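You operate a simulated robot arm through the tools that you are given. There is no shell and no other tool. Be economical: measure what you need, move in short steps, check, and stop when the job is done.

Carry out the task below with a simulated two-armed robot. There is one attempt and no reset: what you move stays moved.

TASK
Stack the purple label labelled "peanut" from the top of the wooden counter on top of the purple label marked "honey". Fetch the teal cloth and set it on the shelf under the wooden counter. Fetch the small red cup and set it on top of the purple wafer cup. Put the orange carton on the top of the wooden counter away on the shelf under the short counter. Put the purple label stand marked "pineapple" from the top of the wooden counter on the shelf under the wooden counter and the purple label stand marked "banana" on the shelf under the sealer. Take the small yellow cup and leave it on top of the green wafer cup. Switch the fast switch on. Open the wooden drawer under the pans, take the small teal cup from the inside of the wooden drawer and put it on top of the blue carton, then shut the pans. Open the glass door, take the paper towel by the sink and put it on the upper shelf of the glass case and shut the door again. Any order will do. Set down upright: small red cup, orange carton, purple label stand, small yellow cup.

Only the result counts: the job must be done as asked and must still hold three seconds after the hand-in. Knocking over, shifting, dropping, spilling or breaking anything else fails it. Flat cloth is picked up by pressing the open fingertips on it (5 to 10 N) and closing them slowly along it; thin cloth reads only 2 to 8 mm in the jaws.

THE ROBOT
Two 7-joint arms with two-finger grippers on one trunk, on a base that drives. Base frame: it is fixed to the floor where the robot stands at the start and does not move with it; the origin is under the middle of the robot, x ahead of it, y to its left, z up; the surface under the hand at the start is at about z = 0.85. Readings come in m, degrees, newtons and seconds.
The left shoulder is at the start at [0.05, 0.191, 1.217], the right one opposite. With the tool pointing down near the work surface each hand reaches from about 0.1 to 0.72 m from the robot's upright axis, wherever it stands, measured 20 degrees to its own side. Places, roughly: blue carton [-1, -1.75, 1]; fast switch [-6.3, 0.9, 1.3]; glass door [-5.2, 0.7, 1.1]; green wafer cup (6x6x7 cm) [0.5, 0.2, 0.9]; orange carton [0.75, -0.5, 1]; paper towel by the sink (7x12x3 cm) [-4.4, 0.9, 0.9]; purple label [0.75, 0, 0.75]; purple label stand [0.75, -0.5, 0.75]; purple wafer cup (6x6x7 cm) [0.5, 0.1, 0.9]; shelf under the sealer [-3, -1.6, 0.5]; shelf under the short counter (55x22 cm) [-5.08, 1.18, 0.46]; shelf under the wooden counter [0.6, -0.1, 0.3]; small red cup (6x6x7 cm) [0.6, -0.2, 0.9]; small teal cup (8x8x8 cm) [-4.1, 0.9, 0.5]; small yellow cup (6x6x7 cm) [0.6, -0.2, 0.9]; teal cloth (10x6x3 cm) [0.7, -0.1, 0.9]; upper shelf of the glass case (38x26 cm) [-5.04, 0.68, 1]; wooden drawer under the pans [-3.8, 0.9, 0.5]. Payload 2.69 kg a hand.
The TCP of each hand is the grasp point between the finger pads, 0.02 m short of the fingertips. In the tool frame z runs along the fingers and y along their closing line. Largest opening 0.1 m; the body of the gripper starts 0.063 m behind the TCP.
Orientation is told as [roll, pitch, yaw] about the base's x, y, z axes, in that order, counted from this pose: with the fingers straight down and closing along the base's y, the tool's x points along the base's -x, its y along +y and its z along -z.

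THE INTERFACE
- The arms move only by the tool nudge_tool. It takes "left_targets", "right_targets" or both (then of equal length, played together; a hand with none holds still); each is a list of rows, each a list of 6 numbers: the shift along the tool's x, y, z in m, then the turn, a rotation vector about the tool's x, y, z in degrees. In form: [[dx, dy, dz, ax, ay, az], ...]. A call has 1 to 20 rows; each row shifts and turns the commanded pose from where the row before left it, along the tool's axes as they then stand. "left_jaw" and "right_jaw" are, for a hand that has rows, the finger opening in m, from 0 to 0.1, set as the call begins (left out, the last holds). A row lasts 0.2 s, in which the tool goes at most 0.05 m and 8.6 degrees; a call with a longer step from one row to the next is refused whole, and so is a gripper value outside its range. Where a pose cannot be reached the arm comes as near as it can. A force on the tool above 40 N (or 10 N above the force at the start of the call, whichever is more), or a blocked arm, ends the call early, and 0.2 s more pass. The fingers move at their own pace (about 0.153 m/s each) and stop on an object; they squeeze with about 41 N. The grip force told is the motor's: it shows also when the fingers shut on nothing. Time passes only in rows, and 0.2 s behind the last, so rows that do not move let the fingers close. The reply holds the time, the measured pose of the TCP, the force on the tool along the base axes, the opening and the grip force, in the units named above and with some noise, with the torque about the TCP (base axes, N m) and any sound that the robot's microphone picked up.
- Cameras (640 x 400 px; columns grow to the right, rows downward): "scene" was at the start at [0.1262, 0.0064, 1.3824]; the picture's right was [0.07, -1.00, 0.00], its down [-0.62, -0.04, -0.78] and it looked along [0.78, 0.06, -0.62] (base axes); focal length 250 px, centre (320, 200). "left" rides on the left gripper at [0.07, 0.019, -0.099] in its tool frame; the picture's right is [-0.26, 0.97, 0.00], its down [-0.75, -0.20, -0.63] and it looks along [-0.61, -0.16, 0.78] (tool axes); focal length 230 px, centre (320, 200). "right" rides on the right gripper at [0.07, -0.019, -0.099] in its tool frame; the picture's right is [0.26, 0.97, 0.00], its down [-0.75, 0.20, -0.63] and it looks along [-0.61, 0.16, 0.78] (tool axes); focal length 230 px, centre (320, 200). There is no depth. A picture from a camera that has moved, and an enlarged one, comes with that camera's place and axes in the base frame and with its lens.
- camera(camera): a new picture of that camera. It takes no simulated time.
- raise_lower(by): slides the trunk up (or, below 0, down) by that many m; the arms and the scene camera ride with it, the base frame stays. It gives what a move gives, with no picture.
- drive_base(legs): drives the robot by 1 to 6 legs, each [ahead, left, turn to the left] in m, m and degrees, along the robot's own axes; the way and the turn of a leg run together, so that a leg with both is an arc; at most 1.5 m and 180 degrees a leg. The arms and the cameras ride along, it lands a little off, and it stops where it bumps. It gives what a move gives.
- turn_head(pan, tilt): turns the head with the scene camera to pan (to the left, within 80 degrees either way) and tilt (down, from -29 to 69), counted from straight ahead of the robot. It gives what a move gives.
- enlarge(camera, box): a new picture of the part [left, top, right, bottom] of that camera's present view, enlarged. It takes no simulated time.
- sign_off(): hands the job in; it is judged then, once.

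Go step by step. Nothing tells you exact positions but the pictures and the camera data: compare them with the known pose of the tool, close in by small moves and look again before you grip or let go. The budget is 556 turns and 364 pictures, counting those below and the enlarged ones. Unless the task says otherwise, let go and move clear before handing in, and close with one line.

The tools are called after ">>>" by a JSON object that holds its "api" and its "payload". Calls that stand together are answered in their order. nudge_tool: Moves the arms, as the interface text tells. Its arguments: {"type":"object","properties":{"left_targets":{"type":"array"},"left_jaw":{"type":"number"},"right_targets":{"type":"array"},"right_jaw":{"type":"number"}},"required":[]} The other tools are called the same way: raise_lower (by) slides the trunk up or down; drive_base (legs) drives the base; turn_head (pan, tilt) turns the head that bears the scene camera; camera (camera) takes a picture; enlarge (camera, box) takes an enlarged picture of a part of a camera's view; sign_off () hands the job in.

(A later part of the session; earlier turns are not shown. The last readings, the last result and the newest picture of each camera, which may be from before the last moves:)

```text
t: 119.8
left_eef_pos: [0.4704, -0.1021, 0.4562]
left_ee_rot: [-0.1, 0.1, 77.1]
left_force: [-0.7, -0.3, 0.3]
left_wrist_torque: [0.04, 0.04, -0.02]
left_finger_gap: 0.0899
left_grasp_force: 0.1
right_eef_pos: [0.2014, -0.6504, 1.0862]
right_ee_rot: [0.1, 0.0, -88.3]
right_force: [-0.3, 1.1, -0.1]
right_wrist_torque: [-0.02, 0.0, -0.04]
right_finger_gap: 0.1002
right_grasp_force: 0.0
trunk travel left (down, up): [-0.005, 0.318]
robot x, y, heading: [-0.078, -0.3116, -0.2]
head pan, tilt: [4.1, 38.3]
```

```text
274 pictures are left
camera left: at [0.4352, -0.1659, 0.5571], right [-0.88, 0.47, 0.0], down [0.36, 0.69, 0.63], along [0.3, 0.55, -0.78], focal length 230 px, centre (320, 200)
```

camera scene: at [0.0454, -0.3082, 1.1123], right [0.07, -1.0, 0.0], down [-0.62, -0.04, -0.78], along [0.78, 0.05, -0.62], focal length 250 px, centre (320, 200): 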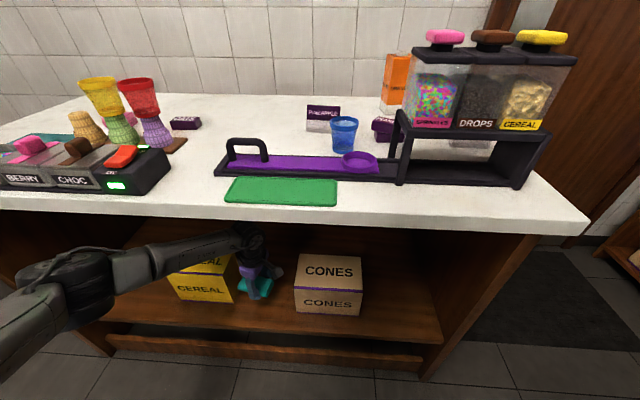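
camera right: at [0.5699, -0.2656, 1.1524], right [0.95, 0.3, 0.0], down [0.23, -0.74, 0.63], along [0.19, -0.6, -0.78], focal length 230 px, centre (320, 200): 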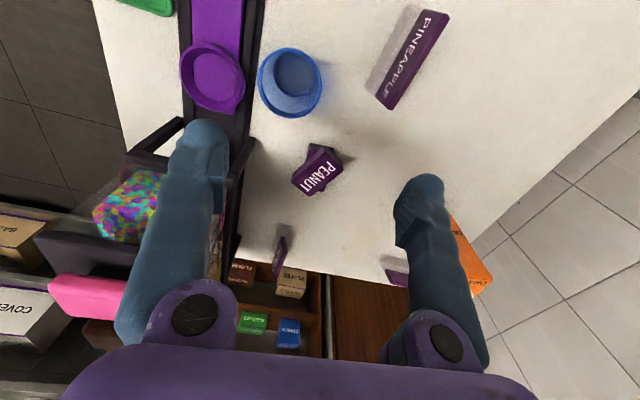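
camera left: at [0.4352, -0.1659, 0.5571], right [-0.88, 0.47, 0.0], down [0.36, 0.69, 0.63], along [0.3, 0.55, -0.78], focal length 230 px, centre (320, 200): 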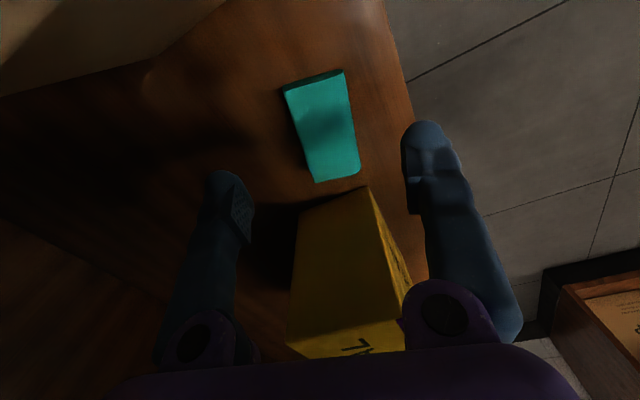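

The cloth lies on the shelf. I'll back out, raise the trunk and hand, and return for the pineapple stand.

>>> {"api": "drive_base", "payload": {"legs": [[-0.5, 0, 0]]}}

>>> {"api": "raise_lower", "payload": {"by": 0.27}}

>>> {"api": "nudge_tool", "payload": {"left_targets": [[0, 0.01, -0.044, 0, 0, 0], [0, 0.01, -0.044, 0, 0, 0], [0, 0.01, -0.044, 0, 0, 0], [0, 0.01, -0.044, 0, 0, 0], [0, 0.01, -0.044, 0, 0, 0], [0, 0, -0.044, 0, 0, 0], [0, 0, -0.044, 0, 0, 0], [0, 0, -0.044, 0, 0, 0], [0, 0, -0.044, 0, 0, 0], [0, 0, -0.04, 0, 0, 0], [0, 0, -0.04, 0, 0, 0], [0, 0, 0, 0, 0, 0]]}}

>>> {"api": "drive_base", "payload": {"legs": [[0, -0.17, 0.3], [0.58, 0, 0]]}}

>>> {"api": "camera", "payload": {"camera": "scene"}}

>>> {"api": "camera", "payload": {"camera": "left"}}

```text
t: 122.7
left_eef_pos: [-0.027, -0.0979, 0.4572]
left_ee_rot: [-0.2, 0.1, 77.2]
left_force: [-0.4, -0.2, -0.1]
left_wrist_torque: [0.0, 0.01, 0.0]
left_finger_gap: 0.0901
left_grasp_force: 0.1
right_eef_pos: [-0.294, -0.6477, 1.0859]
right_ee_rot: [0.1, 0.0, -88.1]
right_force: [1.3, 0.2, 0.7]
right_wrist_torque: [0.01, 0.0, 0.0]
right_finger_gap: 0.0999
right_grasp_force: 0.0
trunk travel left (down, up): [-0.005, 0.318]
robot x, y, heading: [-0.5749, -0.3112, -0.4]
head pan, tilt: [4.1, 38.3]
```

```text
t: 125.5
left_eef_pos: [-0.0259, -0.0979, 0.7255]
left_ee_rot: [-0.1, 0.0, 77.2]
left_force: [-0.9, -0.1, 0.1]
left_wrist_torque: [-0.02, 0.02, 0.02]
left_finger_gap: 0.0899
left_grasp_force: 0.0
right_eef_pos: [-0.2938, -0.6489, 1.3552]
right_ee_rot: [0.0, 0.0, -88.2]
right_force: [1.2, 0.5, -0.5]
right_wrist_torque: [0.01, -0.01, 0.01]
right_finger_gap: 0.1002
right_grasp_force: 0.0
trunk travel left (down, up): [-0.275, 0.048]
robot x, y, heading: [-0.5784, -0.312, -0.1]
head pan, tilt: [4.1, 38.3]
```

```text
t: 128.1
left_eef_pos: [-0.0751, -0.0865, 1.2029]
left_ee_rot: [-0.2, 0.2, 77.2]
left_force: [0.3, 1.3, -0.4]
left_wrist_torque: [0.03, 0.03, -0.01]
left_finger_gap: 0.0902
left_grasp_force: 0.1
right_eef_pos: [-0.2922, -0.6478, 1.3548]
right_ee_rot: [0.1, 0.0, -88.2]
right_force: [-0.2, -0.2, 0.9]
right_wrist_torque: [0.02, -0.02, 0.01]
right_finger_gap: 0.0999
right_grasp_force: 0.1
trunk travel left (down, up): [-0.275, 0.048]
robot x, y, heading: [-0.5772, -0.309, -0.3]
head pan, tilt: [4.1, 38.3]
```

```text
t: 133.1
left_eef_pos: [0.509, -0.2591, 1.2032]
left_ee_rot: [0.0, 0.1, 77.1]
left_force: [0.7, 0.3, 0.5]
left_wrist_torque: [-0.02, 0.0, 0.02]
left_finger_gap: 0.0899
left_grasp_force: 0.0
right_eef_pos: [0.2905, -0.8191, 1.3542]
right_ee_rot: [0.1, 0.0, -88.3]
right_force: [-0.9, -0.2, 0.4]
right_wrist_torque: [0.03, 0.0, 0.03]
right_finger_gap: 0.1001
right_grasp_force: 0.2
trunk travel left (down, up): [-0.275, 0.048]
robot x, y, heading: [0.0059, -0.4842, -0.4]
head pan, tilt: [4.1, 38.3]
```

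```text
273 pictures are left
camera scene: at [0.134, -0.4778, 1.3824], right [0.07, -1.0, 0.0], down [-0.62, -0.04, -0.78], along [0.78, 0.05, -0.62], focal length 250 px, centre (320, 200)
```

scene: 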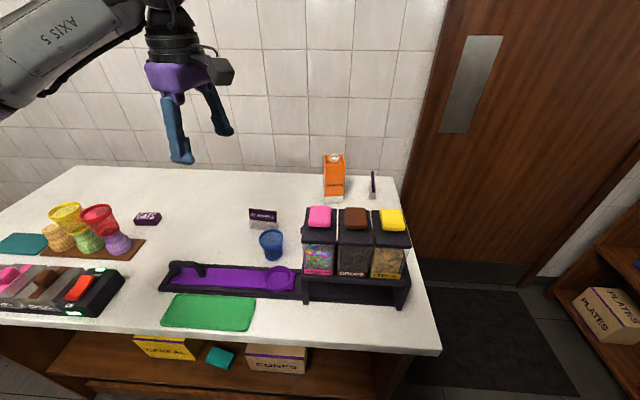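

```text
272 pictures are left
camera left: at [0.4748, -0.3234, 1.3034], right [-0.88, 0.47, 0.0], down [0.36, 0.69, 0.63], along [0.3, 0.55, -0.78], focal length 230 px, centre (320, 200)
```

left: 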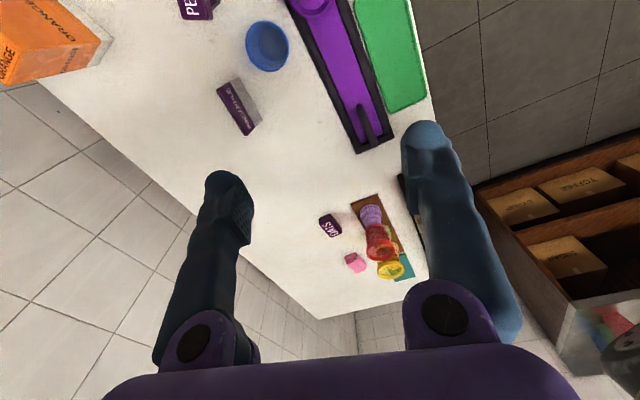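

The pineapple stand measures about [0.66, -0.285]. I'll hover the left hand above it.

>>> {"api": "nudge_tool", "payload": {"left_targets": [[-0.002, -0.031, 0.034, 0, 0, 0], [-0.002, -0.031, 0.034, 0, 0, 0], [-0.002, -0.031, 0.034, 0, 0, 0], [-0.002, -0.031, 0.034, 0, 0, 0], [-0.002, -0.031, 0.034, 0, 0, 0], [0, 0, 0, 0, 0, 0]], "left_jaw": 0.1}}

>>> {"api": "camera", "payload": {"camera": "left"}}

>>> {"api": "enlarge", "payload": {"camera": "scene", "box": [200, 140, 340, 270]}}

```text
t: 134.5
left_eef_pos: [0.6653, -0.2852, 1.034]
left_ee_rot: [-0.1, 0.1, 77.1]
left_force: [-0.1, -0.4, -0.5]
left_wrist_torque: [-0.01, 0.01, 0.02]
left_finger_gap: 0.0998
left_grasp_force: 0.1
right_eef_pos: [0.2899, -0.8198, 1.3547]
right_ee_rot: [0.2, 0.0, -88.3]
right_force: [-0.1, 0.6, -0.3]
right_wrist_torque: [-0.06, 0.0, 0.01]
right_finger_gap: 0.1001
right_grasp_force: 0.0
trunk travel left (down, up): [-0.275, 0.048]
robot x, y, heading: [0.0077, -0.4843, -0.5]
head pan, tilt: [4.1, 38.3]
```

```text
271 pictures are left
camera left: at [0.6297, -0.3491, 1.1337], right [-0.88, 0.47, 0.0], down [0.36, 0.69, 0.63], along [0.3, 0.55, -0.78], focal length 230 px, centre (320, 200)
```

left: 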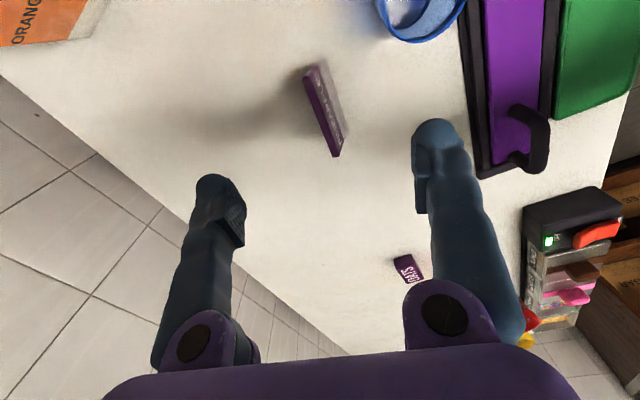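

```text
3.08 times, centred on (270, 205) of scene
camera zoom: at [0.1331, -0.4773, 1.3825], right [0.07, -1.0, 0.0], down [-0.62, -0.04, -0.78], along [0.78, 0.05, -0.62], focal length 770 px, centre (474, 185)
```

zoom: 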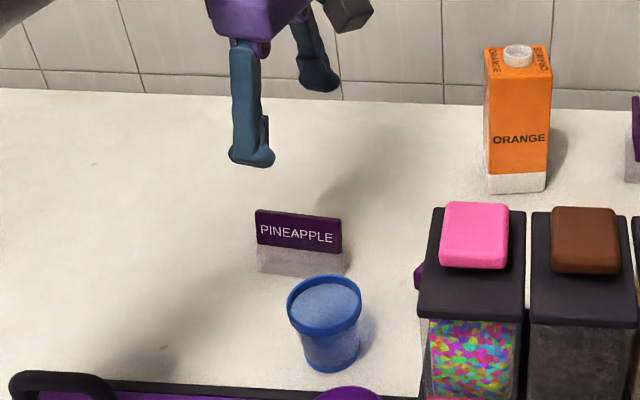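

The panel is thin, centred at [0.662, -0.280] and parallel to the fingers. I'll descend over it to z of about 0.903 and look.

>>> {"api": "nudge_tool", "payload": {"left_targets": [[-0.0042, 0.004, 0, 0, 0, -2], [0, 0, 0.04, 0, 0, 0], [0, 0, 0.045, 0, 0, 0], [0, 0, 0.046, 0, 0, 0], [0, 0, 0, 0, 0, 0]]}}

>>> {"api": "camera", "payload": {"camera": "left"}}

>>> {"api": "enlarge", "payload": {"camera": "scene", "box": [200, 140, 340, 270]}}

```text
t: 135.7
left_eef_pos: [0.6633, -0.2799, 0.9005]
left_ee_rot: [-0.2, 0.0, 79.1]
left_force: [-0.2, -0.6, -0.2]
left_wrist_torque: [0.0, 0.0, -0.03]
left_finger_gap: 0.1
left_grasp_force: 0.1
right_eef_pos: [0.2898, -0.8203, 1.3554]
right_ee_rot: [0.1, 0.0, -88.2]
right_force: [-0.2, 0.1, 0.5]
right_wrist_torque: [0.0, 0.0, 0.04]
right_finger_gap: 0.1
right_grasp_force: 0.0
trunk travel left (down, up): [-0.275, 0.048]
robot x, y, heading: [0.0083, -0.485, -0.4]
head pan, tilt: [4.1, 38.3]
```

```text
269 pictures are left
camera left: at [0.6299, -0.345, 1.0012], right [-0.9, 0.44, 0.0], down [0.34, 0.7, 0.63], along [0.28, 0.56, -0.78], focal length 230 px, centre (320, 200)
```

left: 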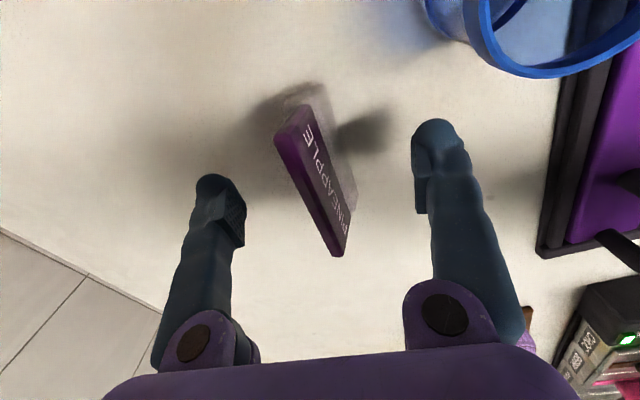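

```text
3.08 times, centred on (270, 205) of scene
camera zoom: at [0.1334, -0.4779, 1.3825], right [0.07, -1.0, 0.0], down [-0.62, -0.04, -0.78], along [0.78, 0.05, -0.62], focal length 770 px, centre (474, 185)
```

zoom: 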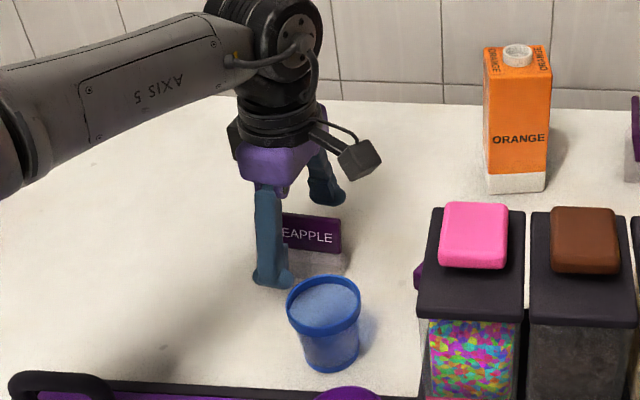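

The fingers straddle the panel. I'll close and lift.

>>> {"api": "nudge_tool", "payload": {"left_targets": [[0.003, 0, 0.004, 0, 0, 0], [0, 0, 0, 0, 0, 0], [0, 0, 0, 0, 0, 0], [0, 0, 0, 0, 0, 0]], "left_jaw": 0.0}}

>>> {"api": "nudge_tool", "payload": {"left_targets": [[0, 0, -0.03, 0, 0, 0], [0, 0, -0.04, 0, 0, 0], [0, 0, -0.04, 0, 0, 0], [0, 0, 0, 0, 0, 0]]}}

>>> {"api": "camera", "payload": {"camera": "left"}}

>>> {"api": "enlarge", "payload": {"camera": "scene", "box": [200, 100, 340, 230]}}

```text
t: 136.7
left_eef_pos: [0.6615, -0.2825, 0.8984]
left_ee_rot: [-0.2, 0.1, 79.1]
left_force: [-1.4, 0.5, 0.6]
left_wrist_torque: [0.1, 0.06, 0.03]
left_finger_gap: 0.0094
left_grasp_force: 37.0
right_eef_pos: [0.2911, -0.8199, 1.3562]
right_ee_rot: [0.1, 0.0, -88.4]
right_force: [-0.5, -0.2, -0.4]
right_wrist_torque: [0.05, -0.02, 0.0]
right_finger_gap: 0.1001
right_grasp_force: 0.0
trunk travel left (down, up): [-0.275, 0.048]
robot x, y, heading: [0.0074, -0.483, -0.6]
head pan, tilt: [4.1, 38.3]
```

```text
t: 137.7
left_eef_pos: [0.6614, -0.2825, 1.0105]
left_ee_rot: [0.0, 0.1, 79.3]
left_force: [-0.3, -1.1, -0.5]
left_wrist_torque: [-0.01, 0.02, -0.02]
left_finger_gap: 0.009
left_grasp_force: 37.0
right_eef_pos: [0.2901, -0.8195, 1.3539]
right_ee_rot: [0.1, 0.0, -88.3]
right_force: [0.2, -0.1, 0.4]
right_wrist_torque: [0.03, 0.03, -0.01]
right_finger_gap: 0.1
right_grasp_force: 0.1
trunk travel left (down, up): [-0.275, 0.048]
robot x, y, heading: [0.0043, -0.4827, 0.0]
head pan, tilt: [4.1, 38.3]
```

```text
267 pictures are left
camera left: at [0.6292, -0.3479, 1.1098], right [-0.9, 0.43, 0.0], down [0.34, 0.7, 0.63], along [0.28, 0.56, -0.78], focal length 230 px, centre (320, 200)
```

left: 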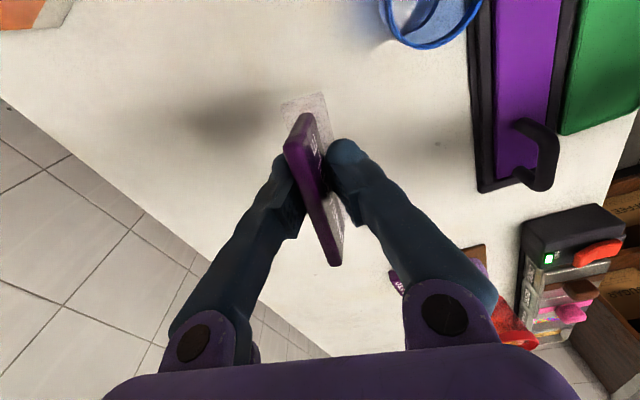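

```text
3.08 times, centred on (270, 165) of scene
camera zoom: at [0.1342, -0.4776, 1.3823], right [0.07, -1.0, 0.0], down [-0.62, -0.04, -0.78], along [0.78, 0.05, -0.62], focal length 770 px, centre (474, 308)
```

zoom: 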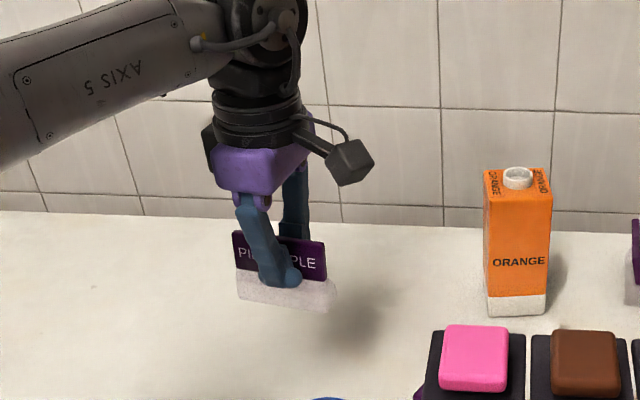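

The pineapple stand is held upright, gripped 4.1 cm above its base. I'll lift it, back off, lower the trunk and lower the hand outside the counter, turning to yaw of about 40 for the narrow space right of CONES.

>>> {"api": "nudge_tool", "payload": {"left_targets": [[0, 0.02, -0.04, 0, 0, 0], [0, 0.02, -0.04, 0, 0, 0], [0, 0.02, -0.04, 0, 0, 0], [0, 0.02, -0.04, 0, 0, 0], [0, 0.02, 0, 0, 0, 0]]}}

>>> {"api": "drive_base", "payload": {"legs": [[-0.65, -0.26, 0.3]]}}

>>> {"api": "raise_lower", "payload": {"by": -0.27}}

>>> {"api": "nudge_tool", "payload": {"left_targets": [[0, 0, 0.045, 0, 0, 8], [0, 0, 0.045, 0, 0, 8], [0, 0, 0.045, 0, 0, 8], [0, 0, 0.045, 0, 0, 8], [0, 0, 0.045, 0, 0, 4], [0, 0, 0.045, 0, 0, 0], [0, 0, 0.045, 0, 0, 0], [0, 0, 0.045, 0, 0, 0], [0, 0, 0.045, 0, 0, 0], [0, 0, 0.03, 0, 0, 0], [0, 0, 0, 0, 0, 0]]}}

>>> {"api": "camera", "payload": {"camera": "scene"}}

```text
t: 138.9
left_eef_pos: [0.5607, -0.261, 1.1694]
left_ee_rot: [-0.1, 0.1, 79.1]
left_force: [0.2, 0.6, -1.1]
left_wrist_torque: [0.0, -0.04, -0.02]
left_finger_gap: 0.0087
left_grasp_force: 36.8
right_eef_pos: [0.2893, -0.8194, 1.3558]
right_ee_rot: [0.1, 0.0, -88.3]
right_force: [0.4, -0.4, -0.9]
right_wrist_torque: [-0.02, 0.0, 0.01]
right_finger_gap: 0.0996
right_grasp_force: 0.1
trunk travel left (down, up): [-0.275, 0.048]
robot x, y, heading: [0.0051, -0.4849, -0.6]
head pan, tilt: [4.1, 38.3]
```

```text
t: 142.8
left_eef_pos: [-0.0936, -0.5199, 1.1694]
left_ee_rot: [-0.2, 0.1, 78.4]
left_force: [-0.1, -1.3, -0.6]
left_wrist_torque: [-0.02, 0.01, 0.03]
left_finger_gap: 0.0086
left_grasp_force: 36.3
right_eef_pos: [-0.3709, -1.0743, 1.3563]
right_ee_rot: [0.1, 0.0, -88.9]
right_force: [-0.5, -0.4, 0.2]
right_wrist_torque: [0.01, -0.02, -0.02]
right_finger_gap: 0.0999
right_grasp_force: 0.0
trunk travel left (down, up): [-0.275, 0.048]
robot x, y, heading: [-0.6515, -0.7339, -0.9]
head pan, tilt: [4.1, 38.3]
```

```text
t: 145.5
left_eef_pos: [-0.0931, -0.5201, 0.8993]
left_ee_rot: [-0.1, 0.1, 78.5]
left_force: [0.4, 0.6, -1.8]
left_wrist_torque: [0.0, 0.0, 0.01]
left_finger_gap: 0.009
left_grasp_force: 36.4
right_eef_pos: [-0.3725, -1.0741, 1.0843]
right_ee_rot: [0.1, 0.2, -89.0]
right_force: [-0.8, 0.5, 1.0]
right_wrist_torque: [0.05, -0.01, -0.02]
right_finger_gap: 0.0999
right_grasp_force: 0.0
trunk travel left (down, up): [-0.005, 0.318]
robot x, y, heading: [-0.652, -0.7357, -0.8]
head pan, tilt: [4.1, 38.3]
```

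```text
t: 147.9
left_eef_pos: [-0.0921, -0.5218, 0.4644]
left_ee_rot: [-0.2, 0.0, 42.4]
left_force: [0.0, 0.0, -1.3]
left_wrist_torque: [-0.02, 0.0, -0.02]
left_finger_gap: 0.0087
left_grasp_force: 36.2
right_eef_pos: [-0.3716, -1.075, 1.0859]
right_ee_rot: [0.1, 0.0, -89.0]
right_force: [0.6, 0.2, -0.4]
right_wrist_torque: [0.01, 0.0, -0.01]
right_finger_gap: 0.1004
right_grasp_force: 0.0
trunk travel left (down, up): [-0.005, 0.318]
robot x, y, heading: [-0.647, -0.736, -1.1]
head pan, tilt: [4.1, 38.3]
```

```text
265 pictures are left
camera scene: at [-0.5234, -0.7305, 1.1124], right [0.05, -1.0, 0.0], down [-0.62, -0.03, -0.78], along [0.78, 0.04, -0.62], focal length 250 px, centre (320, 200)
```

scene: 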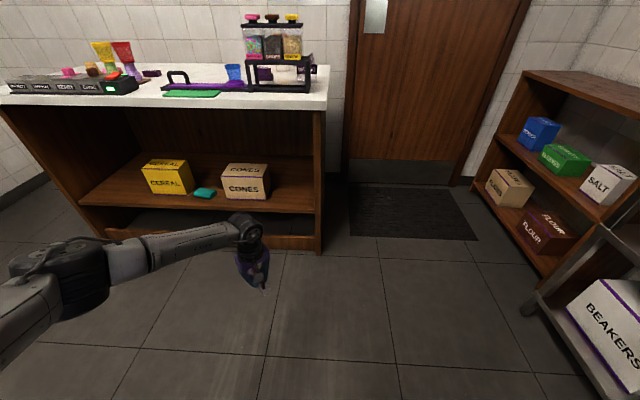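

The space right of CONES spans y -0.43 to -0.65. The hand is at y -0.52, so I'll drive forward 0.57 to sit over the shelf.

>>> {"api": "drive_base", "payload": {"legs": [[0.3, -0.005, 0.3], [0.265, -0.005, 0.3]]}}

>>> {"api": "camera", "payload": {"camera": "scene"}}

>>> {"api": "camera", "payload": {"camera": "left"}}

```text
t: 151.5
left_eef_pos: [0.4748, -0.5338, 0.4648]
left_ee_rot: [-0.2, -0.1, 42.9]
left_force: [0.0, -0.1, -1.8]
left_wrist_torque: [0.0, 0.03, 0.02]
left_finger_gap: 0.0087
left_grasp_force: 35.9
right_eef_pos: [0.1997, -1.0887, 1.0847]
right_ee_rot: [0.1, -0.1, -88.5]
right_force: [-0.5, -0.2, 0.0]
right_wrist_torque: [-0.01, 0.0, 0.05]
right_finger_gap: 0.1002
right_grasp_force: 0.1
trunk travel left (down, up): [-0.005, 0.318]
robot x, y, heading: [-0.0828, -0.7528, -0.5]
head pan, tilt: [4.1, 38.3]
```

```text
264 pictures are left
camera scene: at [0.0449, -0.7468, 1.1123], right [0.06, -1.0, 0.0], down [-0.62, -0.04, -0.78], along [0.78, 0.05, -0.62], focal length 250 px, centre (320, 200)
```

scene: 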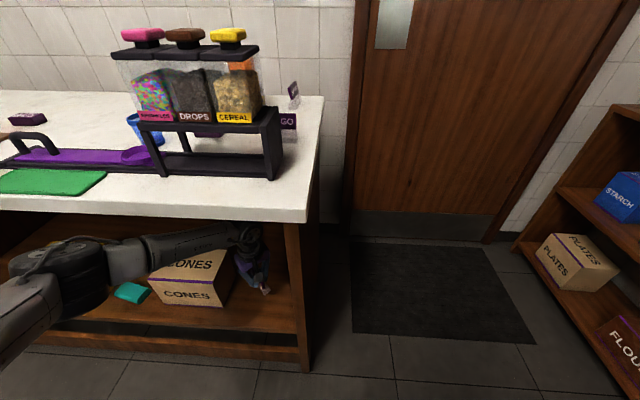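

```text
263 pictures are left
camera left: at [0.4098, -0.5682, 0.5648], right [-0.47, 0.88, 0.0], down [0.69, 0.37, 0.63], along [0.56, 0.29, -0.78], focal length 230 px, centre (320, 200)
```

left: 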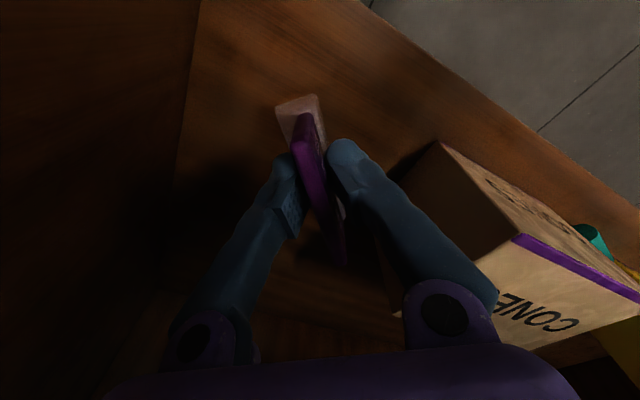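

Clear of CONES and the panel. I'll lower the stand to near the shelf.

>>> {"api": "nudge_tool", "payload": {"left_targets": [[0, 0, 0.03, 0, 0, 0], [0, 0, 0.03, 0, 0, 0], [0, 0, 0.02, 0, 0, 0], [0, 0, 0, 0, 0, 0]]}}

>>> {"api": "nudge_tool", "payload": {"left_targets": [[0, 0, 0.003, 0, 0, 0], [0, 0, 0.002, 0, 0, 0], [0, 0, 0.002, 0, 0, 0], [0, 0, 0, 0, 0, 0]]}}

>>> {"api": "camera", "payload": {"camera": "left"}}

```text
t: 152.5
left_eef_pos: [0.4763, -0.5357, 0.3855]
left_ee_rot: [-0.2, -0.1, 42.9]
left_force: [0.5, -0.4, -0.8]
left_wrist_torque: [0.0, -0.02, 0.01]
left_finger_gap: 0.0087
left_grasp_force: 36.4
right_eef_pos: [0.2, -1.0895, 1.0848]
right_ee_rot: [0.1, -0.1, -88.4]
right_force: [0.1, -0.2, 0.2]
right_wrist_torque: [0.02, 0.01, -0.01]
right_finger_gap: 0.0999
right_grasp_force: 0.1
trunk travel left (down, up): [-0.005, 0.318]
robot x, y, heading: [-0.0807, -0.755, -0.5]
head pan, tilt: [4.1, 38.3]
```

```text
t: 153.5
left_eef_pos: [0.4759, -0.5348, 0.3777]
left_ee_rot: [-0.3, -0.1, 42.9]
left_force: [0.2, -0.8, -1.5]
left_wrist_torque: [0.01, 0.01, 0.0]
left_finger_gap: 0.0085
left_grasp_force: 36.7
right_eef_pos: [0.2002, -1.0899, 1.0853]
right_ee_rot: [0.1, 0.0, -88.5]
right_force: [0.3, 0.2, -0.3]
right_wrist_torque: [0.01, -0.02, -0.04]
right_finger_gap: 0.1
right_grasp_force: 0.0
trunk travel left (down, up): [-0.005, 0.318]
robot x, y, heading: [-0.0823, -0.7489, -0.4]
head pan, tilt: [4.1, 38.3]
```

```text
262 pictures are left
camera left: at [0.4103, -0.5689, 0.4786], right [-0.47, 0.88, 0.0], down [0.68, 0.37, 0.63], along [0.56, 0.29, -0.78], focal length 230 px, centre (320, 200)
```

left: 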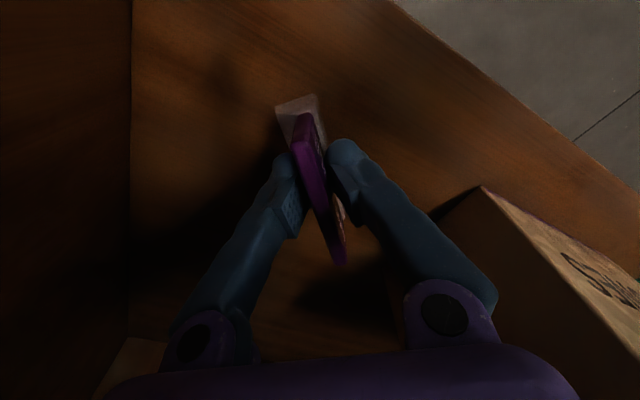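

>>> {"api": "nudge_tool", "payload": {"left_targets": [[0, 0, 0.001, 0, 0, 0], [0, 0, 0.001, 0, 0, 0], [0, 0, 0.001, 0, 0, 0], [0, 0, 0, 0, 0, 0]]}}

>>> {"api": "nudge_tool", "payload": {"left_targets": [[0, 0, 0.001, 0, 0, 0], [0, 0, 0, 0, 0, 0]]}}

```text
t: 154.5
left_eef_pos: [0.4753, -0.5344, 0.3748]
left_ee_rot: [-0.2, 0.1, 42.8]
left_force: [0.5, 0.3, 0.1]
left_wrist_torque: [0.05, -0.04, 0.01]
left_finger_gap: 0.0085
left_grasp_force: 36.3
right_eef_pos: [0.1993, -1.0898, 1.0855]
right_ee_rot: [0.1, 0.0, -88.5]
right_force: [0.5, -0.5, 0.2]
right_wrist_torque: [-0.01, 0.0, 0.03]
right_finger_gap: 0.1002
right_grasp_force: 0.1
trunk travel left (down, up): [-0.005, 0.318]
robot x, y, heading: [-0.0807, -0.7498, -0.6]
head pan, tilt: [4.1, 38.3]
```

```text
t: 155.1
left_eef_pos: [0.4754, -0.5363, 0.3751]
left_ee_rot: [-0.2, 0.0, 42.9]
left_force: [-1.8, -1.4, 4.2]
left_wrist_torque: [0.15, -0.08, 0.03]
left_finger_gap: 0.0087
left_grasp_force: 36.8
right_eef_pos: [0.1987, -1.0903, 1.0854]
right_ee_rot: [0.1, 0.0, -88.6]
right_force: [0.1, 0.4, -0.4]
right_wrist_torque: [0.01, 0.01, -0.01]
right_finger_gap: 0.1001
right_grasp_force: 0.1
trunk travel left (down, up): [-0.005, 0.318]
robot x, y, heading: [-0.0812, -0.7527, -0.6]
head pan, tilt: [4.1, 38.3]
```

Contact. One more millimetre, then I'll open only a little and look.

>>> {"api": "nudge_tool", "payload": {"left_targets": [[0, 0, 0.001, 0, 0, 0], [0, 0, 0, 0, 0, 0]]}}

>>> {"api": "nudge_tool", "payload": {"left_targets": [[0, 0, 0, 0, 0, 0], [0, 0, 0, 0, 0, 0]], "left_jaw": 0.04}}

>>> {"api": "camera", "payload": {"camera": "left"}}

```text
t: 155.7
left_eef_pos: [0.4751, -0.5351, 0.3755]
left_ee_rot: [-0.3, 0.0, 43.0]
left_force: [-2.2, -2.1, 10.0]
left_wrist_torque: [0.3, -0.24, 0.01]
left_finger_gap: 0.0088
left_grasp_force: 37.0
right_eef_pos: [0.1986, -1.0902, 1.0846]
right_ee_rot: [0.2, -0.1, -88.5]
right_force: [-0.5, -1.2, -0.4]
right_wrist_torque: [0.04, -0.02, 0.0]
right_finger_gap: 0.1001
right_grasp_force: 0.0
trunk travel left (down, up): [-0.005, 0.318]
robot x, y, heading: [-0.0826, -0.7506, -0.3]
head pan, tilt: [4.1, 38.3]
```

```text
t: 156.3
left_eef_pos: [0.4761, -0.5352, 0.3726]
left_ee_rot: [-0.3, -0.1, 42.9]
left_force: [0.6, -0.2, -0.4]
left_wrist_torque: [0.0, -0.01, 0.03]
left_finger_gap: 0.0401
left_grasp_force: 0.0
right_eef_pos: [0.1986, -1.0902, 1.0859]
right_ee_rot: [0.1, 0.1, -88.5]
right_force: [-1.0, -0.2, 0.1]
right_wrist_torque: [0.01, 0.02, -0.01]
right_finger_gap: 0.0999
right_grasp_force: 0.1
trunk travel left (down, up): [-0.005, 0.318]
robot x, y, heading: [-0.0811, -0.7535, -0.4]
head pan, tilt: [4.1, 38.3]
```

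```text
261 pictures are left
camera left: at [0.4104, -0.5689, 0.473], right [-0.47, 0.88, 0.0], down [0.69, 0.37, 0.63], along [0.56, 0.29, -0.78], focal length 230 px, centre (320, 200)
```

left: 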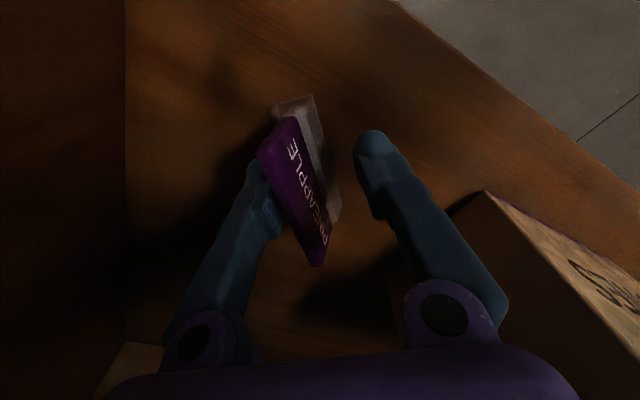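

The panel has returned to its natural backward lean. I'll open further and check that it stands by itself.

>>> {"api": "nudge_tool", "payload": {"left_targets": [[0, 0, 0, 0, 0, 0], [0, 0, 0, 0, 0, 0]], "left_jaw": 0.075}}

>>> {"api": "camera", "payload": {"camera": "left"}}

```text
t: 156.9
left_eef_pos: [0.4751, -0.534, 0.3739]
left_ee_rot: [-0.1, -0.1, 42.9]
left_force: [0.3, 0.0, 0.0]
left_wrist_torque: [0.01, -0.02, 0.01]
left_finger_gap: 0.0749
left_grasp_force: 0.1
right_eef_pos: [0.1997, -1.0897, 1.0851]
right_ee_rot: [0.1, 0.0, -88.5]
right_force: [-0.8, -0.1, 0.3]
right_wrist_torque: [0.02, -0.01, -0.02]
right_finger_gap: 0.1001
right_grasp_force: 0.0
trunk travel left (down, up): [-0.005, 0.318]
robot x, y, heading: [-0.079, -0.753, -0.5]
head pan, tilt: [4.1, 38.3]
```

```text
260 pictures are left
camera left: at [0.4106, -0.5691, 0.4732], right [-0.47, 0.88, 0.0], down [0.68, 0.37, 0.63], along [0.56, 0.29, -0.78], focal length 230 px, centre (320, 200)
```

left: 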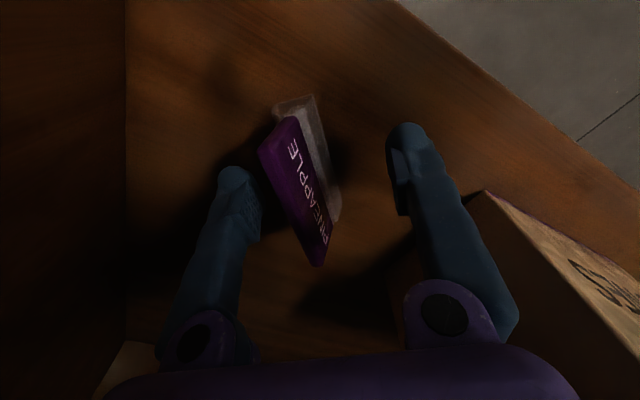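

The stand stands on its own. I'll rise clear, back out, raise the trunk and retract the hand. Then I'll go round to the right end of the counter for the carton and the corner stand.

>>> {"api": "nudge_tool", "payload": {"left_targets": [[0, 0, -0.03, 0, 0, 0], [0, 0, -0.04, 0, 0, 0], [0, 0, -0.03, 0, 0, 0], [0, 0, 0, 0, 0, 0]]}}

>>> {"api": "camera", "payload": {"camera": "left"}}

>>> {"api": "drive_base", "payload": {"legs": [[-0.5, 0, 0]]}}

>>> {"api": "raise_lower", "payload": {"by": 0.27}}

>>> {"api": "nudge_tool", "payload": {"left_targets": [[0.01, 0.0, -0.044, 0, 0, 0], [0.01, 0, -0.044, 0, 0, 0], [0.01, 0, -0.044, 0, 0, 0], [0.01, 0.0, -0.044, 0, 0, 0], [0.01, 0, -0.044, 0, 0, 0], [0.01, 0, -0.044, 0, 0, 0], [0.01, 0, -0.044, 0, 0, 0], [0.01, 0, -0.044, 0, 0, 0], [0.01, 0, -0.044, 0, 0, 0], [0.01, 0, -0.044, 0, 0, 0], [0.01, 0, -0.044, 0, 0, 0], [0.01, 0, -0.03, 0, 0, 0], [0, 0, 0, 0, 0, 0]]}}

>>> {"api": "camera", "payload": {"camera": "scene"}}

```text
t: 157.9
left_eef_pos: [0.4747, -0.5343, 0.4722]
left_ee_rot: [-0.2, -0.1, 42.9]
left_force: [0.3, 0.7, 0.4]
left_wrist_torque: [0.0, 0.0, 0.0]
left_finger_gap: 0.0749
left_grasp_force: 0.0
right_eef_pos: [0.1996, -1.0895, 1.0854]
right_ee_rot: [0.1, 0.0, -88.5]
right_force: [-0.3, -1.0, 0.2]
right_wrist_torque: [0.02, -0.06, -0.03]
right_finger_gap: 0.1002
right_grasp_force: 0.2
trunk travel left (down, up): [-0.005, 0.318]
robot x, y, heading: [-0.0763, -0.7524, -0.6]
head pan, tilt: [4.1, 38.3]
```

```text
259 pictures are left
camera left: at [0.4099, -0.5673, 0.5736], right [-0.47, 0.88, 0.0], down [0.68, 0.37, 0.63], along [0.56, 0.29, -0.78], focal length 230 px, centre (320, 200)
```

left: 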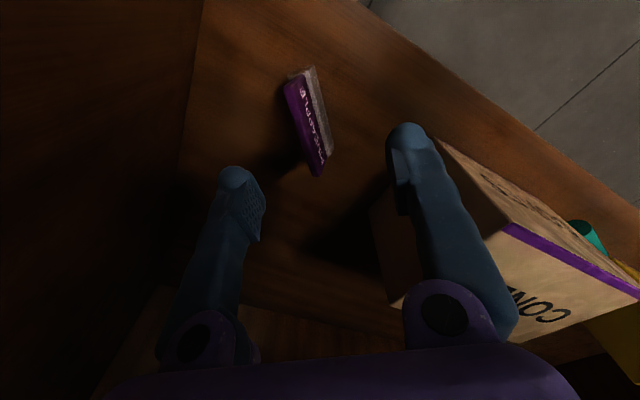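

```text
t: 160.9
left_eef_pos: [-0.0329, -0.532, 0.4738]
left_ee_rot: [-0.3, 0.0, 42.2]
left_force: [0.3, -0.6, -0.9]
left_wrist_torque: [0.01, 0.0, -0.01]
left_finger_gap: 0.0751
left_grasp_force: 0.2
right_eef_pos: [-0.314, -1.0847, 1.0851]
right_ee_rot: [0.1, 0.0, -89.1]
right_force: [0.6, 0.2, -0.2]
right_wrist_torque: [-0.01, -0.02, 0.01]
right_finger_gap: 0.1002
right_grasp_force: 0.1
trunk travel left (down, up): [-0.005, 0.318]
robot x, y, heading: [-0.5902, -0.7411, -0.8]
head pan, tilt: [4.1, 38.3]
```

```text
t: 163.6
left_eef_pos: [-0.0316, -0.5309, 0.7429]
left_ee_rot: [-0.2, 0.1, 42.2]
left_force: [-1.6, -0.5, 0.2]
left_wrist_torque: [0.0, 0.01, -0.01]
left_finger_gap: 0.0755
left_grasp_force: 0.0
right_eef_pos: [-0.3144, -1.0852, 1.3567]
right_ee_rot: [0.1, 0.0, -89.2]
right_force: [0.0, 0.1, 0.7]
right_wrist_torque: [0.0, 0.02, -0.02]
right_finger_gap: 0.1001
right_grasp_force: 0.2
trunk travel left (down, up): [-0.275, 0.048]
robot x, y, heading: [-0.5894, -0.7472, -1.2]
head pan, tilt: [4.1, 38.3]
```

```text
t: 166.4
left_eef_pos: [-0.1218, -0.6102, 1.258]
left_ee_rot: [-0.2, 0.1, 42.3]
left_force: [0.2, 0.0, -0.6]
left_wrist_torque: [-0.04, 0.04, 0.0]
left_finger_gap: 0.0753
left_grasp_force: 0.0
right_eef_pos: [-0.313, -1.0846, 1.3556]
right_ee_rot: [0.1, 0.0, -89.1]
right_force: [0.0, 0.1, 0.0]
right_wrist_torque: [0.0, -0.01, 0.01]
right_finger_gap: 0.0999
right_grasp_force: 0.0
trunk travel left (down, up): [-0.275, 0.048]
robot x, y, heading: [-0.5921, -0.7435, -0.9]
head pan, tilt: [4.1, 38.3]
```

```text
258 pictures are left
camera scene: at [-0.4649, -0.7407, 1.3823], right [0.05, -1.0, 0.0], down [-0.62, -0.03, -0.78], along [0.78, 0.04, -0.62], focal length 250 px, centre (320, 200)
```

scene: 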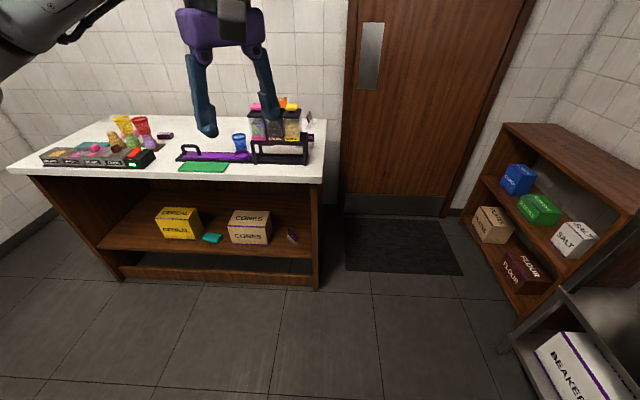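

Both items are on the shelf. The carton ([0.795, -0.48]) and the corner stand ([0.82, -0.62]) sit deep on the counter. I'll drive back in at y of about -0.68 and see how close the base gets.

>>> {"api": "drive_base", "payload": {"legs": [[0.6, 0.06, 0.9]]}}

>>> {"api": "drive_base", "payload": {"legs": [[0.08, 0, 0]]}}

>>> {"api": "camera", "payload": {"camera": "scene"}}

>>> {"api": "camera", "payload": {"camera": "left"}}

```text
t: 169.8
left_eef_pos: [0.4695, -0.5539, 1.2588]
left_ee_rot: [-0.3, 0.0, 43.0]
left_force: [-0.4, -0.2, -0.7]
left_wrist_torque: [0.0, 0.02, 0.01]
left_finger_gap: 0.0751
left_grasp_force: 0.0
right_eef_pos: [0.284, -1.03, 1.3551]
right_ee_rot: [0.0, 0.0, -88.3]
right_force: [0.4, 0.4, -0.1]
right_wrist_torque: [-0.01, 0.03, -0.01]
right_finger_gap: 0.1
right_grasp_force: 0.1
trunk travel left (down, up): [-0.275, 0.048]
robot x, y, heading: [0.001, -0.6926, -0.5]
head pan, tilt: [4.1, 38.3]
```

```text
t: 170.8
left_eef_pos: [0.4819, -0.5577, 1.2592]
left_ee_rot: [-0.3, 0.1, 42.9]
left_force: [-0.4, 1.1, 0.6]
left_wrist_torque: [-0.01, -0.06, -0.01]
left_finger_gap: 0.075
left_grasp_force: 0.1
right_eef_pos: [0.295, -1.0326, 1.3558]
right_ee_rot: [0.2, 0.0, -88.7]
right_force: [0.1, 0.1, -0.4]
right_wrist_torque: [0.02, -0.03, -0.01]
right_finger_gap: 0.1001
right_grasp_force: 0.1
trunk travel left (down, up): [-0.275, 0.048]
robot x, y, heading: [0.0167, -0.6974, -0.7]
head pan, tilt: [4.1, 38.3]
stopped in leg 1: the robot was blocked; the commanded pose is now the measured one
```

```text
257 pictures are left
camera scene: at [0.1398, -0.69, 1.3827], right [0.06, -1.0, 0.0], down [-0.62, -0.04, -0.79], along [0.78, 0.05, -0.62], focal length 250 px, centre (320, 200)
```

scene: 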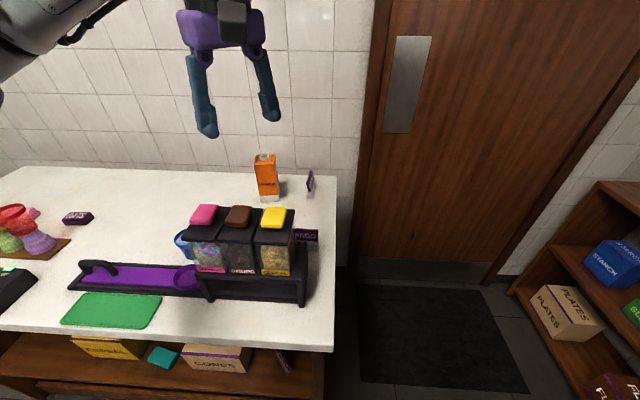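

```text
256 pictures are left
camera left: at [0.4176, -0.5916, 1.3586], right [-0.47, 0.88, 0.0], down [0.69, 0.36, 0.63], along [0.56, 0.29, -0.78], focal length 230 px, centre (320, 200)
```

left: 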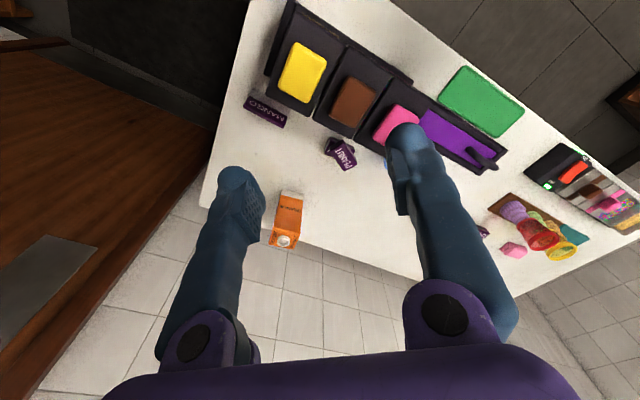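

The base is blocked at x 0.017 and nothing was disturbed. I'll go round the right corner instead, to about (0.42, -1.03), and turn left 40 degrees to face the carton.

>>> {"api": "drive_base", "payload": {"legs": [[-0.25, 0, 0.7], [0, -0.36, 0], [0.66, 0, 0]]}}

>>> {"api": "camera", "payload": {"camera": "scene"}}

```text
t: 179.2
left_eef_pos: [0.8979, -0.9021, 1.257]
left_ee_rot: [-0.1, 0.0, 43.9]
left_force: [0.6, 0.8, 0.5]
left_wrist_torque: [-0.01, 0.03, -0.02]
left_finger_gap: 0.0751
left_grasp_force: 0.0
right_eef_pos: [0.7193, -1.3827, 1.355]
right_ee_rot: [0.0, 0.0, -87.6]
right_force: [0.1, -0.1, 1.2]
right_wrist_torque: [0.02, 0.02, -0.02]
right_finger_gap: 0.0999
right_grasp_force: 0.1
trunk travel left (down, up): [-0.275, 0.048]
robot x, y, heading: [0.4309, -1.0518, 0.5]
head pan, tilt: [4.1, 38.3]
```

```text
255 pictures are left
camera scene: at [0.558, -1.0423, 1.3824], right [0.08, -1.0, 0.0], down [-0.62, -0.05, -0.78], along [0.78, 0.06, -0.62], focal length 250 px, centre (320, 200)
```

scene: 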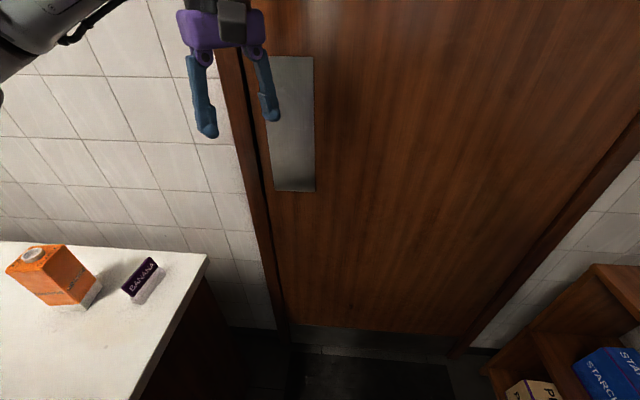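

The corner stand reads BANANA, which is good. I'll turn left 40 degrees to face them.

>>> {"api": "drive_base", "payload": {"legs": [[0, 0, 40]]}}

>>> {"api": "camera", "payload": {"camera": "scene"}}

>>> {"api": "camera", "payload": {"camera": "left"}}

```text
t: 181.4
left_eef_pos: [0.6983, -0.6403, 1.2569]
left_ee_rot: [0.0, 0.2, 83.4]
left_force: [-0.6, -0.4, -0.2]
left_wrist_torque: [0.0, -0.01, 0.01]
left_finger_gap: 0.0751
left_grasp_force: 0.0
right_eef_pos: [0.8651, -1.1236, 1.355]
right_ee_rot: [-0.1, 0.1, -48.2]
right_force: [0.4, 0.5, 0.2]
right_wrist_torque: [-0.02, -0.01, -0.01]
right_finger_gap: 0.0998
right_grasp_force: 0.0
trunk travel left (down, up): [-0.275, 0.048]
robot x, y, heading: [0.4334, -1.0519, 40.0]
head pan, tilt: [4.1, 38.3]
```

```text
254 pictures are left
camera scene: at [0.5241, -0.964, 1.3824], right [0.7, -0.72, 0.0], down [-0.45, -0.43, -0.78], along [0.56, 0.55, -0.62], focal length 250 px, centre (320, 200)
```

scene: 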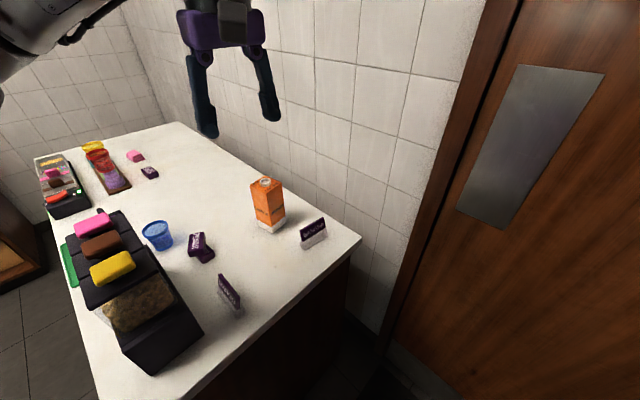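

```text
253 pictures are left
camera left: at [0.6705, -0.708, 1.3577], right [-0.93, 0.37, 0.0], down [0.29, 0.72, 0.63], along [0.23, 0.58, -0.78], focal length 230 px, centre (320, 200)
```

left: 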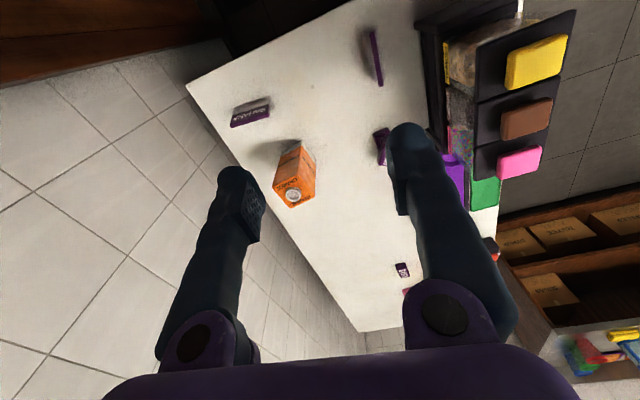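

Everything is in view now. I'll zoom in for the orientation of the carton and the banana stand.

>>> {"api": "enlarge", "payload": {"camera": "left", "box": [200, 70, 360, 230]}}

>>> {"api": "enlarge", "payload": {"camera": "scene", "box": [220, 160, 360, 270]}}

```text
2.50 times, centred on (280, 150) of left
camera zoom: at [0.6705, -0.708, 1.3577], right [-0.93, 0.37, 0.0], down [0.29, 0.72, 0.63], along [0.23, 0.58, -0.78], focal length 575 px, centre (420, 325)
```

zoom: 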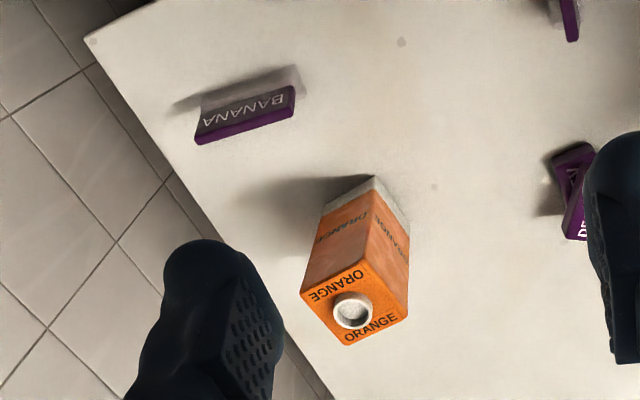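

```text
3.64 times, centred on (290, 215) of scene
camera zoom: at [0.5241, -0.964, 1.3824], right [0.7, -0.72, 0.0], down [-0.45, -0.43, -0.78], along [0.56, 0.55, -0.62], focal length 910 px, centre (429, 146)
```

zoom: 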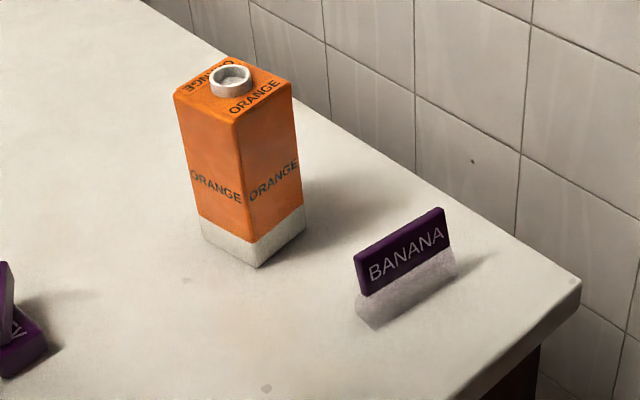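

The carton is centred at about [0.814, -0.48], 5.6 cm square, its top at z 1.0, turned +9 degrees. I'll put the left hand above it at yaw 99.

>>> {"api": "nudge_tool", "payload": {"left_targets": [[0, 0, 0, 0, 0, -8], [0, 0, 0, 0, 0, -7.6], [-0.028, -0.028, 0.028, 0, 0, 0], [-0.028, -0.028, 0.028, 0, 0, 0], [-0.028, -0.028, 0.028, 0, 0, 0], [-0.028, -0.028, 0.028, 0, 0, 0], [-0.028, -0.028, 0.028, 0, 0, 0], [0, 0, 0, 0, 0, 0]], "left_jaw": 0.095}}

>>> {"api": "camera", "payload": {"camera": "left"}}

>>> {"api": "camera", "payload": {"camera": "scene"}}

```text
t: 183.2
left_eef_pos: [0.8149, -0.4815, 1.1158]
left_ee_rot: [-0.2, 0.1, 98.9]
left_force: [-0.7, 0.7, -0.1]
left_wrist_torque: [-0.04, -0.02, 0.0]
left_finger_gap: 0.0949
left_grasp_force: 0.0
right_eef_pos: [0.8639, -1.1244, 1.3556]
right_ee_rot: [0.0, 0.0, -48.2]
right_force: [-1.2, 0.6, -0.1]
right_wrist_torque: [0.02, -0.04, 0.02]
right_finger_gap: 0.1001
right_grasp_force: 0.0
trunk travel left (down, up): [-0.275, 0.048]
robot x, y, heading: [0.4285, -1.0475, 39.8]
head pan, tilt: [4.1, 38.3]
```

```text
250 pictures are left
camera left: at [0.8059, -0.5539, 1.2168], right [-0.99, 0.11, 0.0], down [0.08, 0.77, 0.63], along [0.07, 0.63, -0.78], focal length 230 px, centre (320, 200)
```

left: 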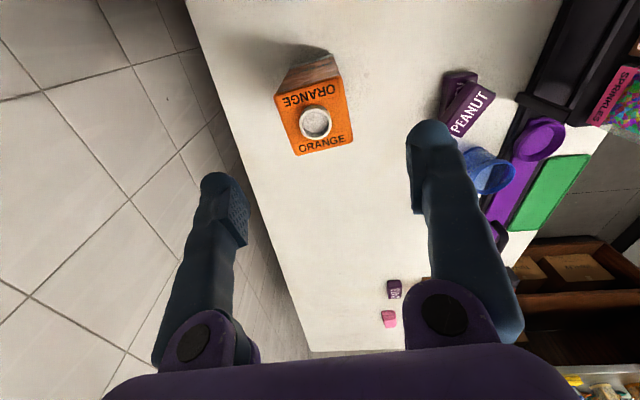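

```text
249 pictures are left
camera scene: at [0.5235, -0.9644, 1.3825], right [0.7, -0.72, 0.0], down [-0.45, -0.43, -0.78], along [0.56, 0.55, -0.62], focal length 250 px, centre (320, 200)
```

scene: 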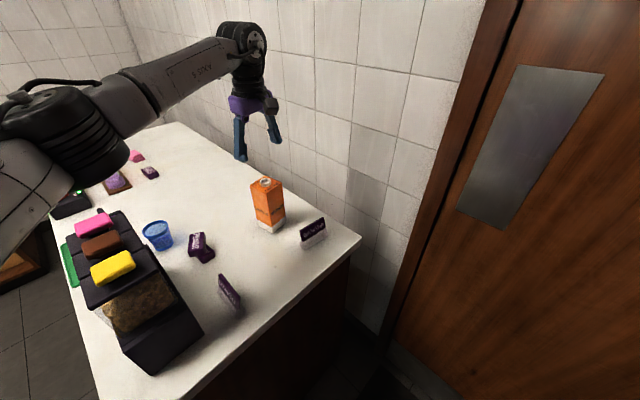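

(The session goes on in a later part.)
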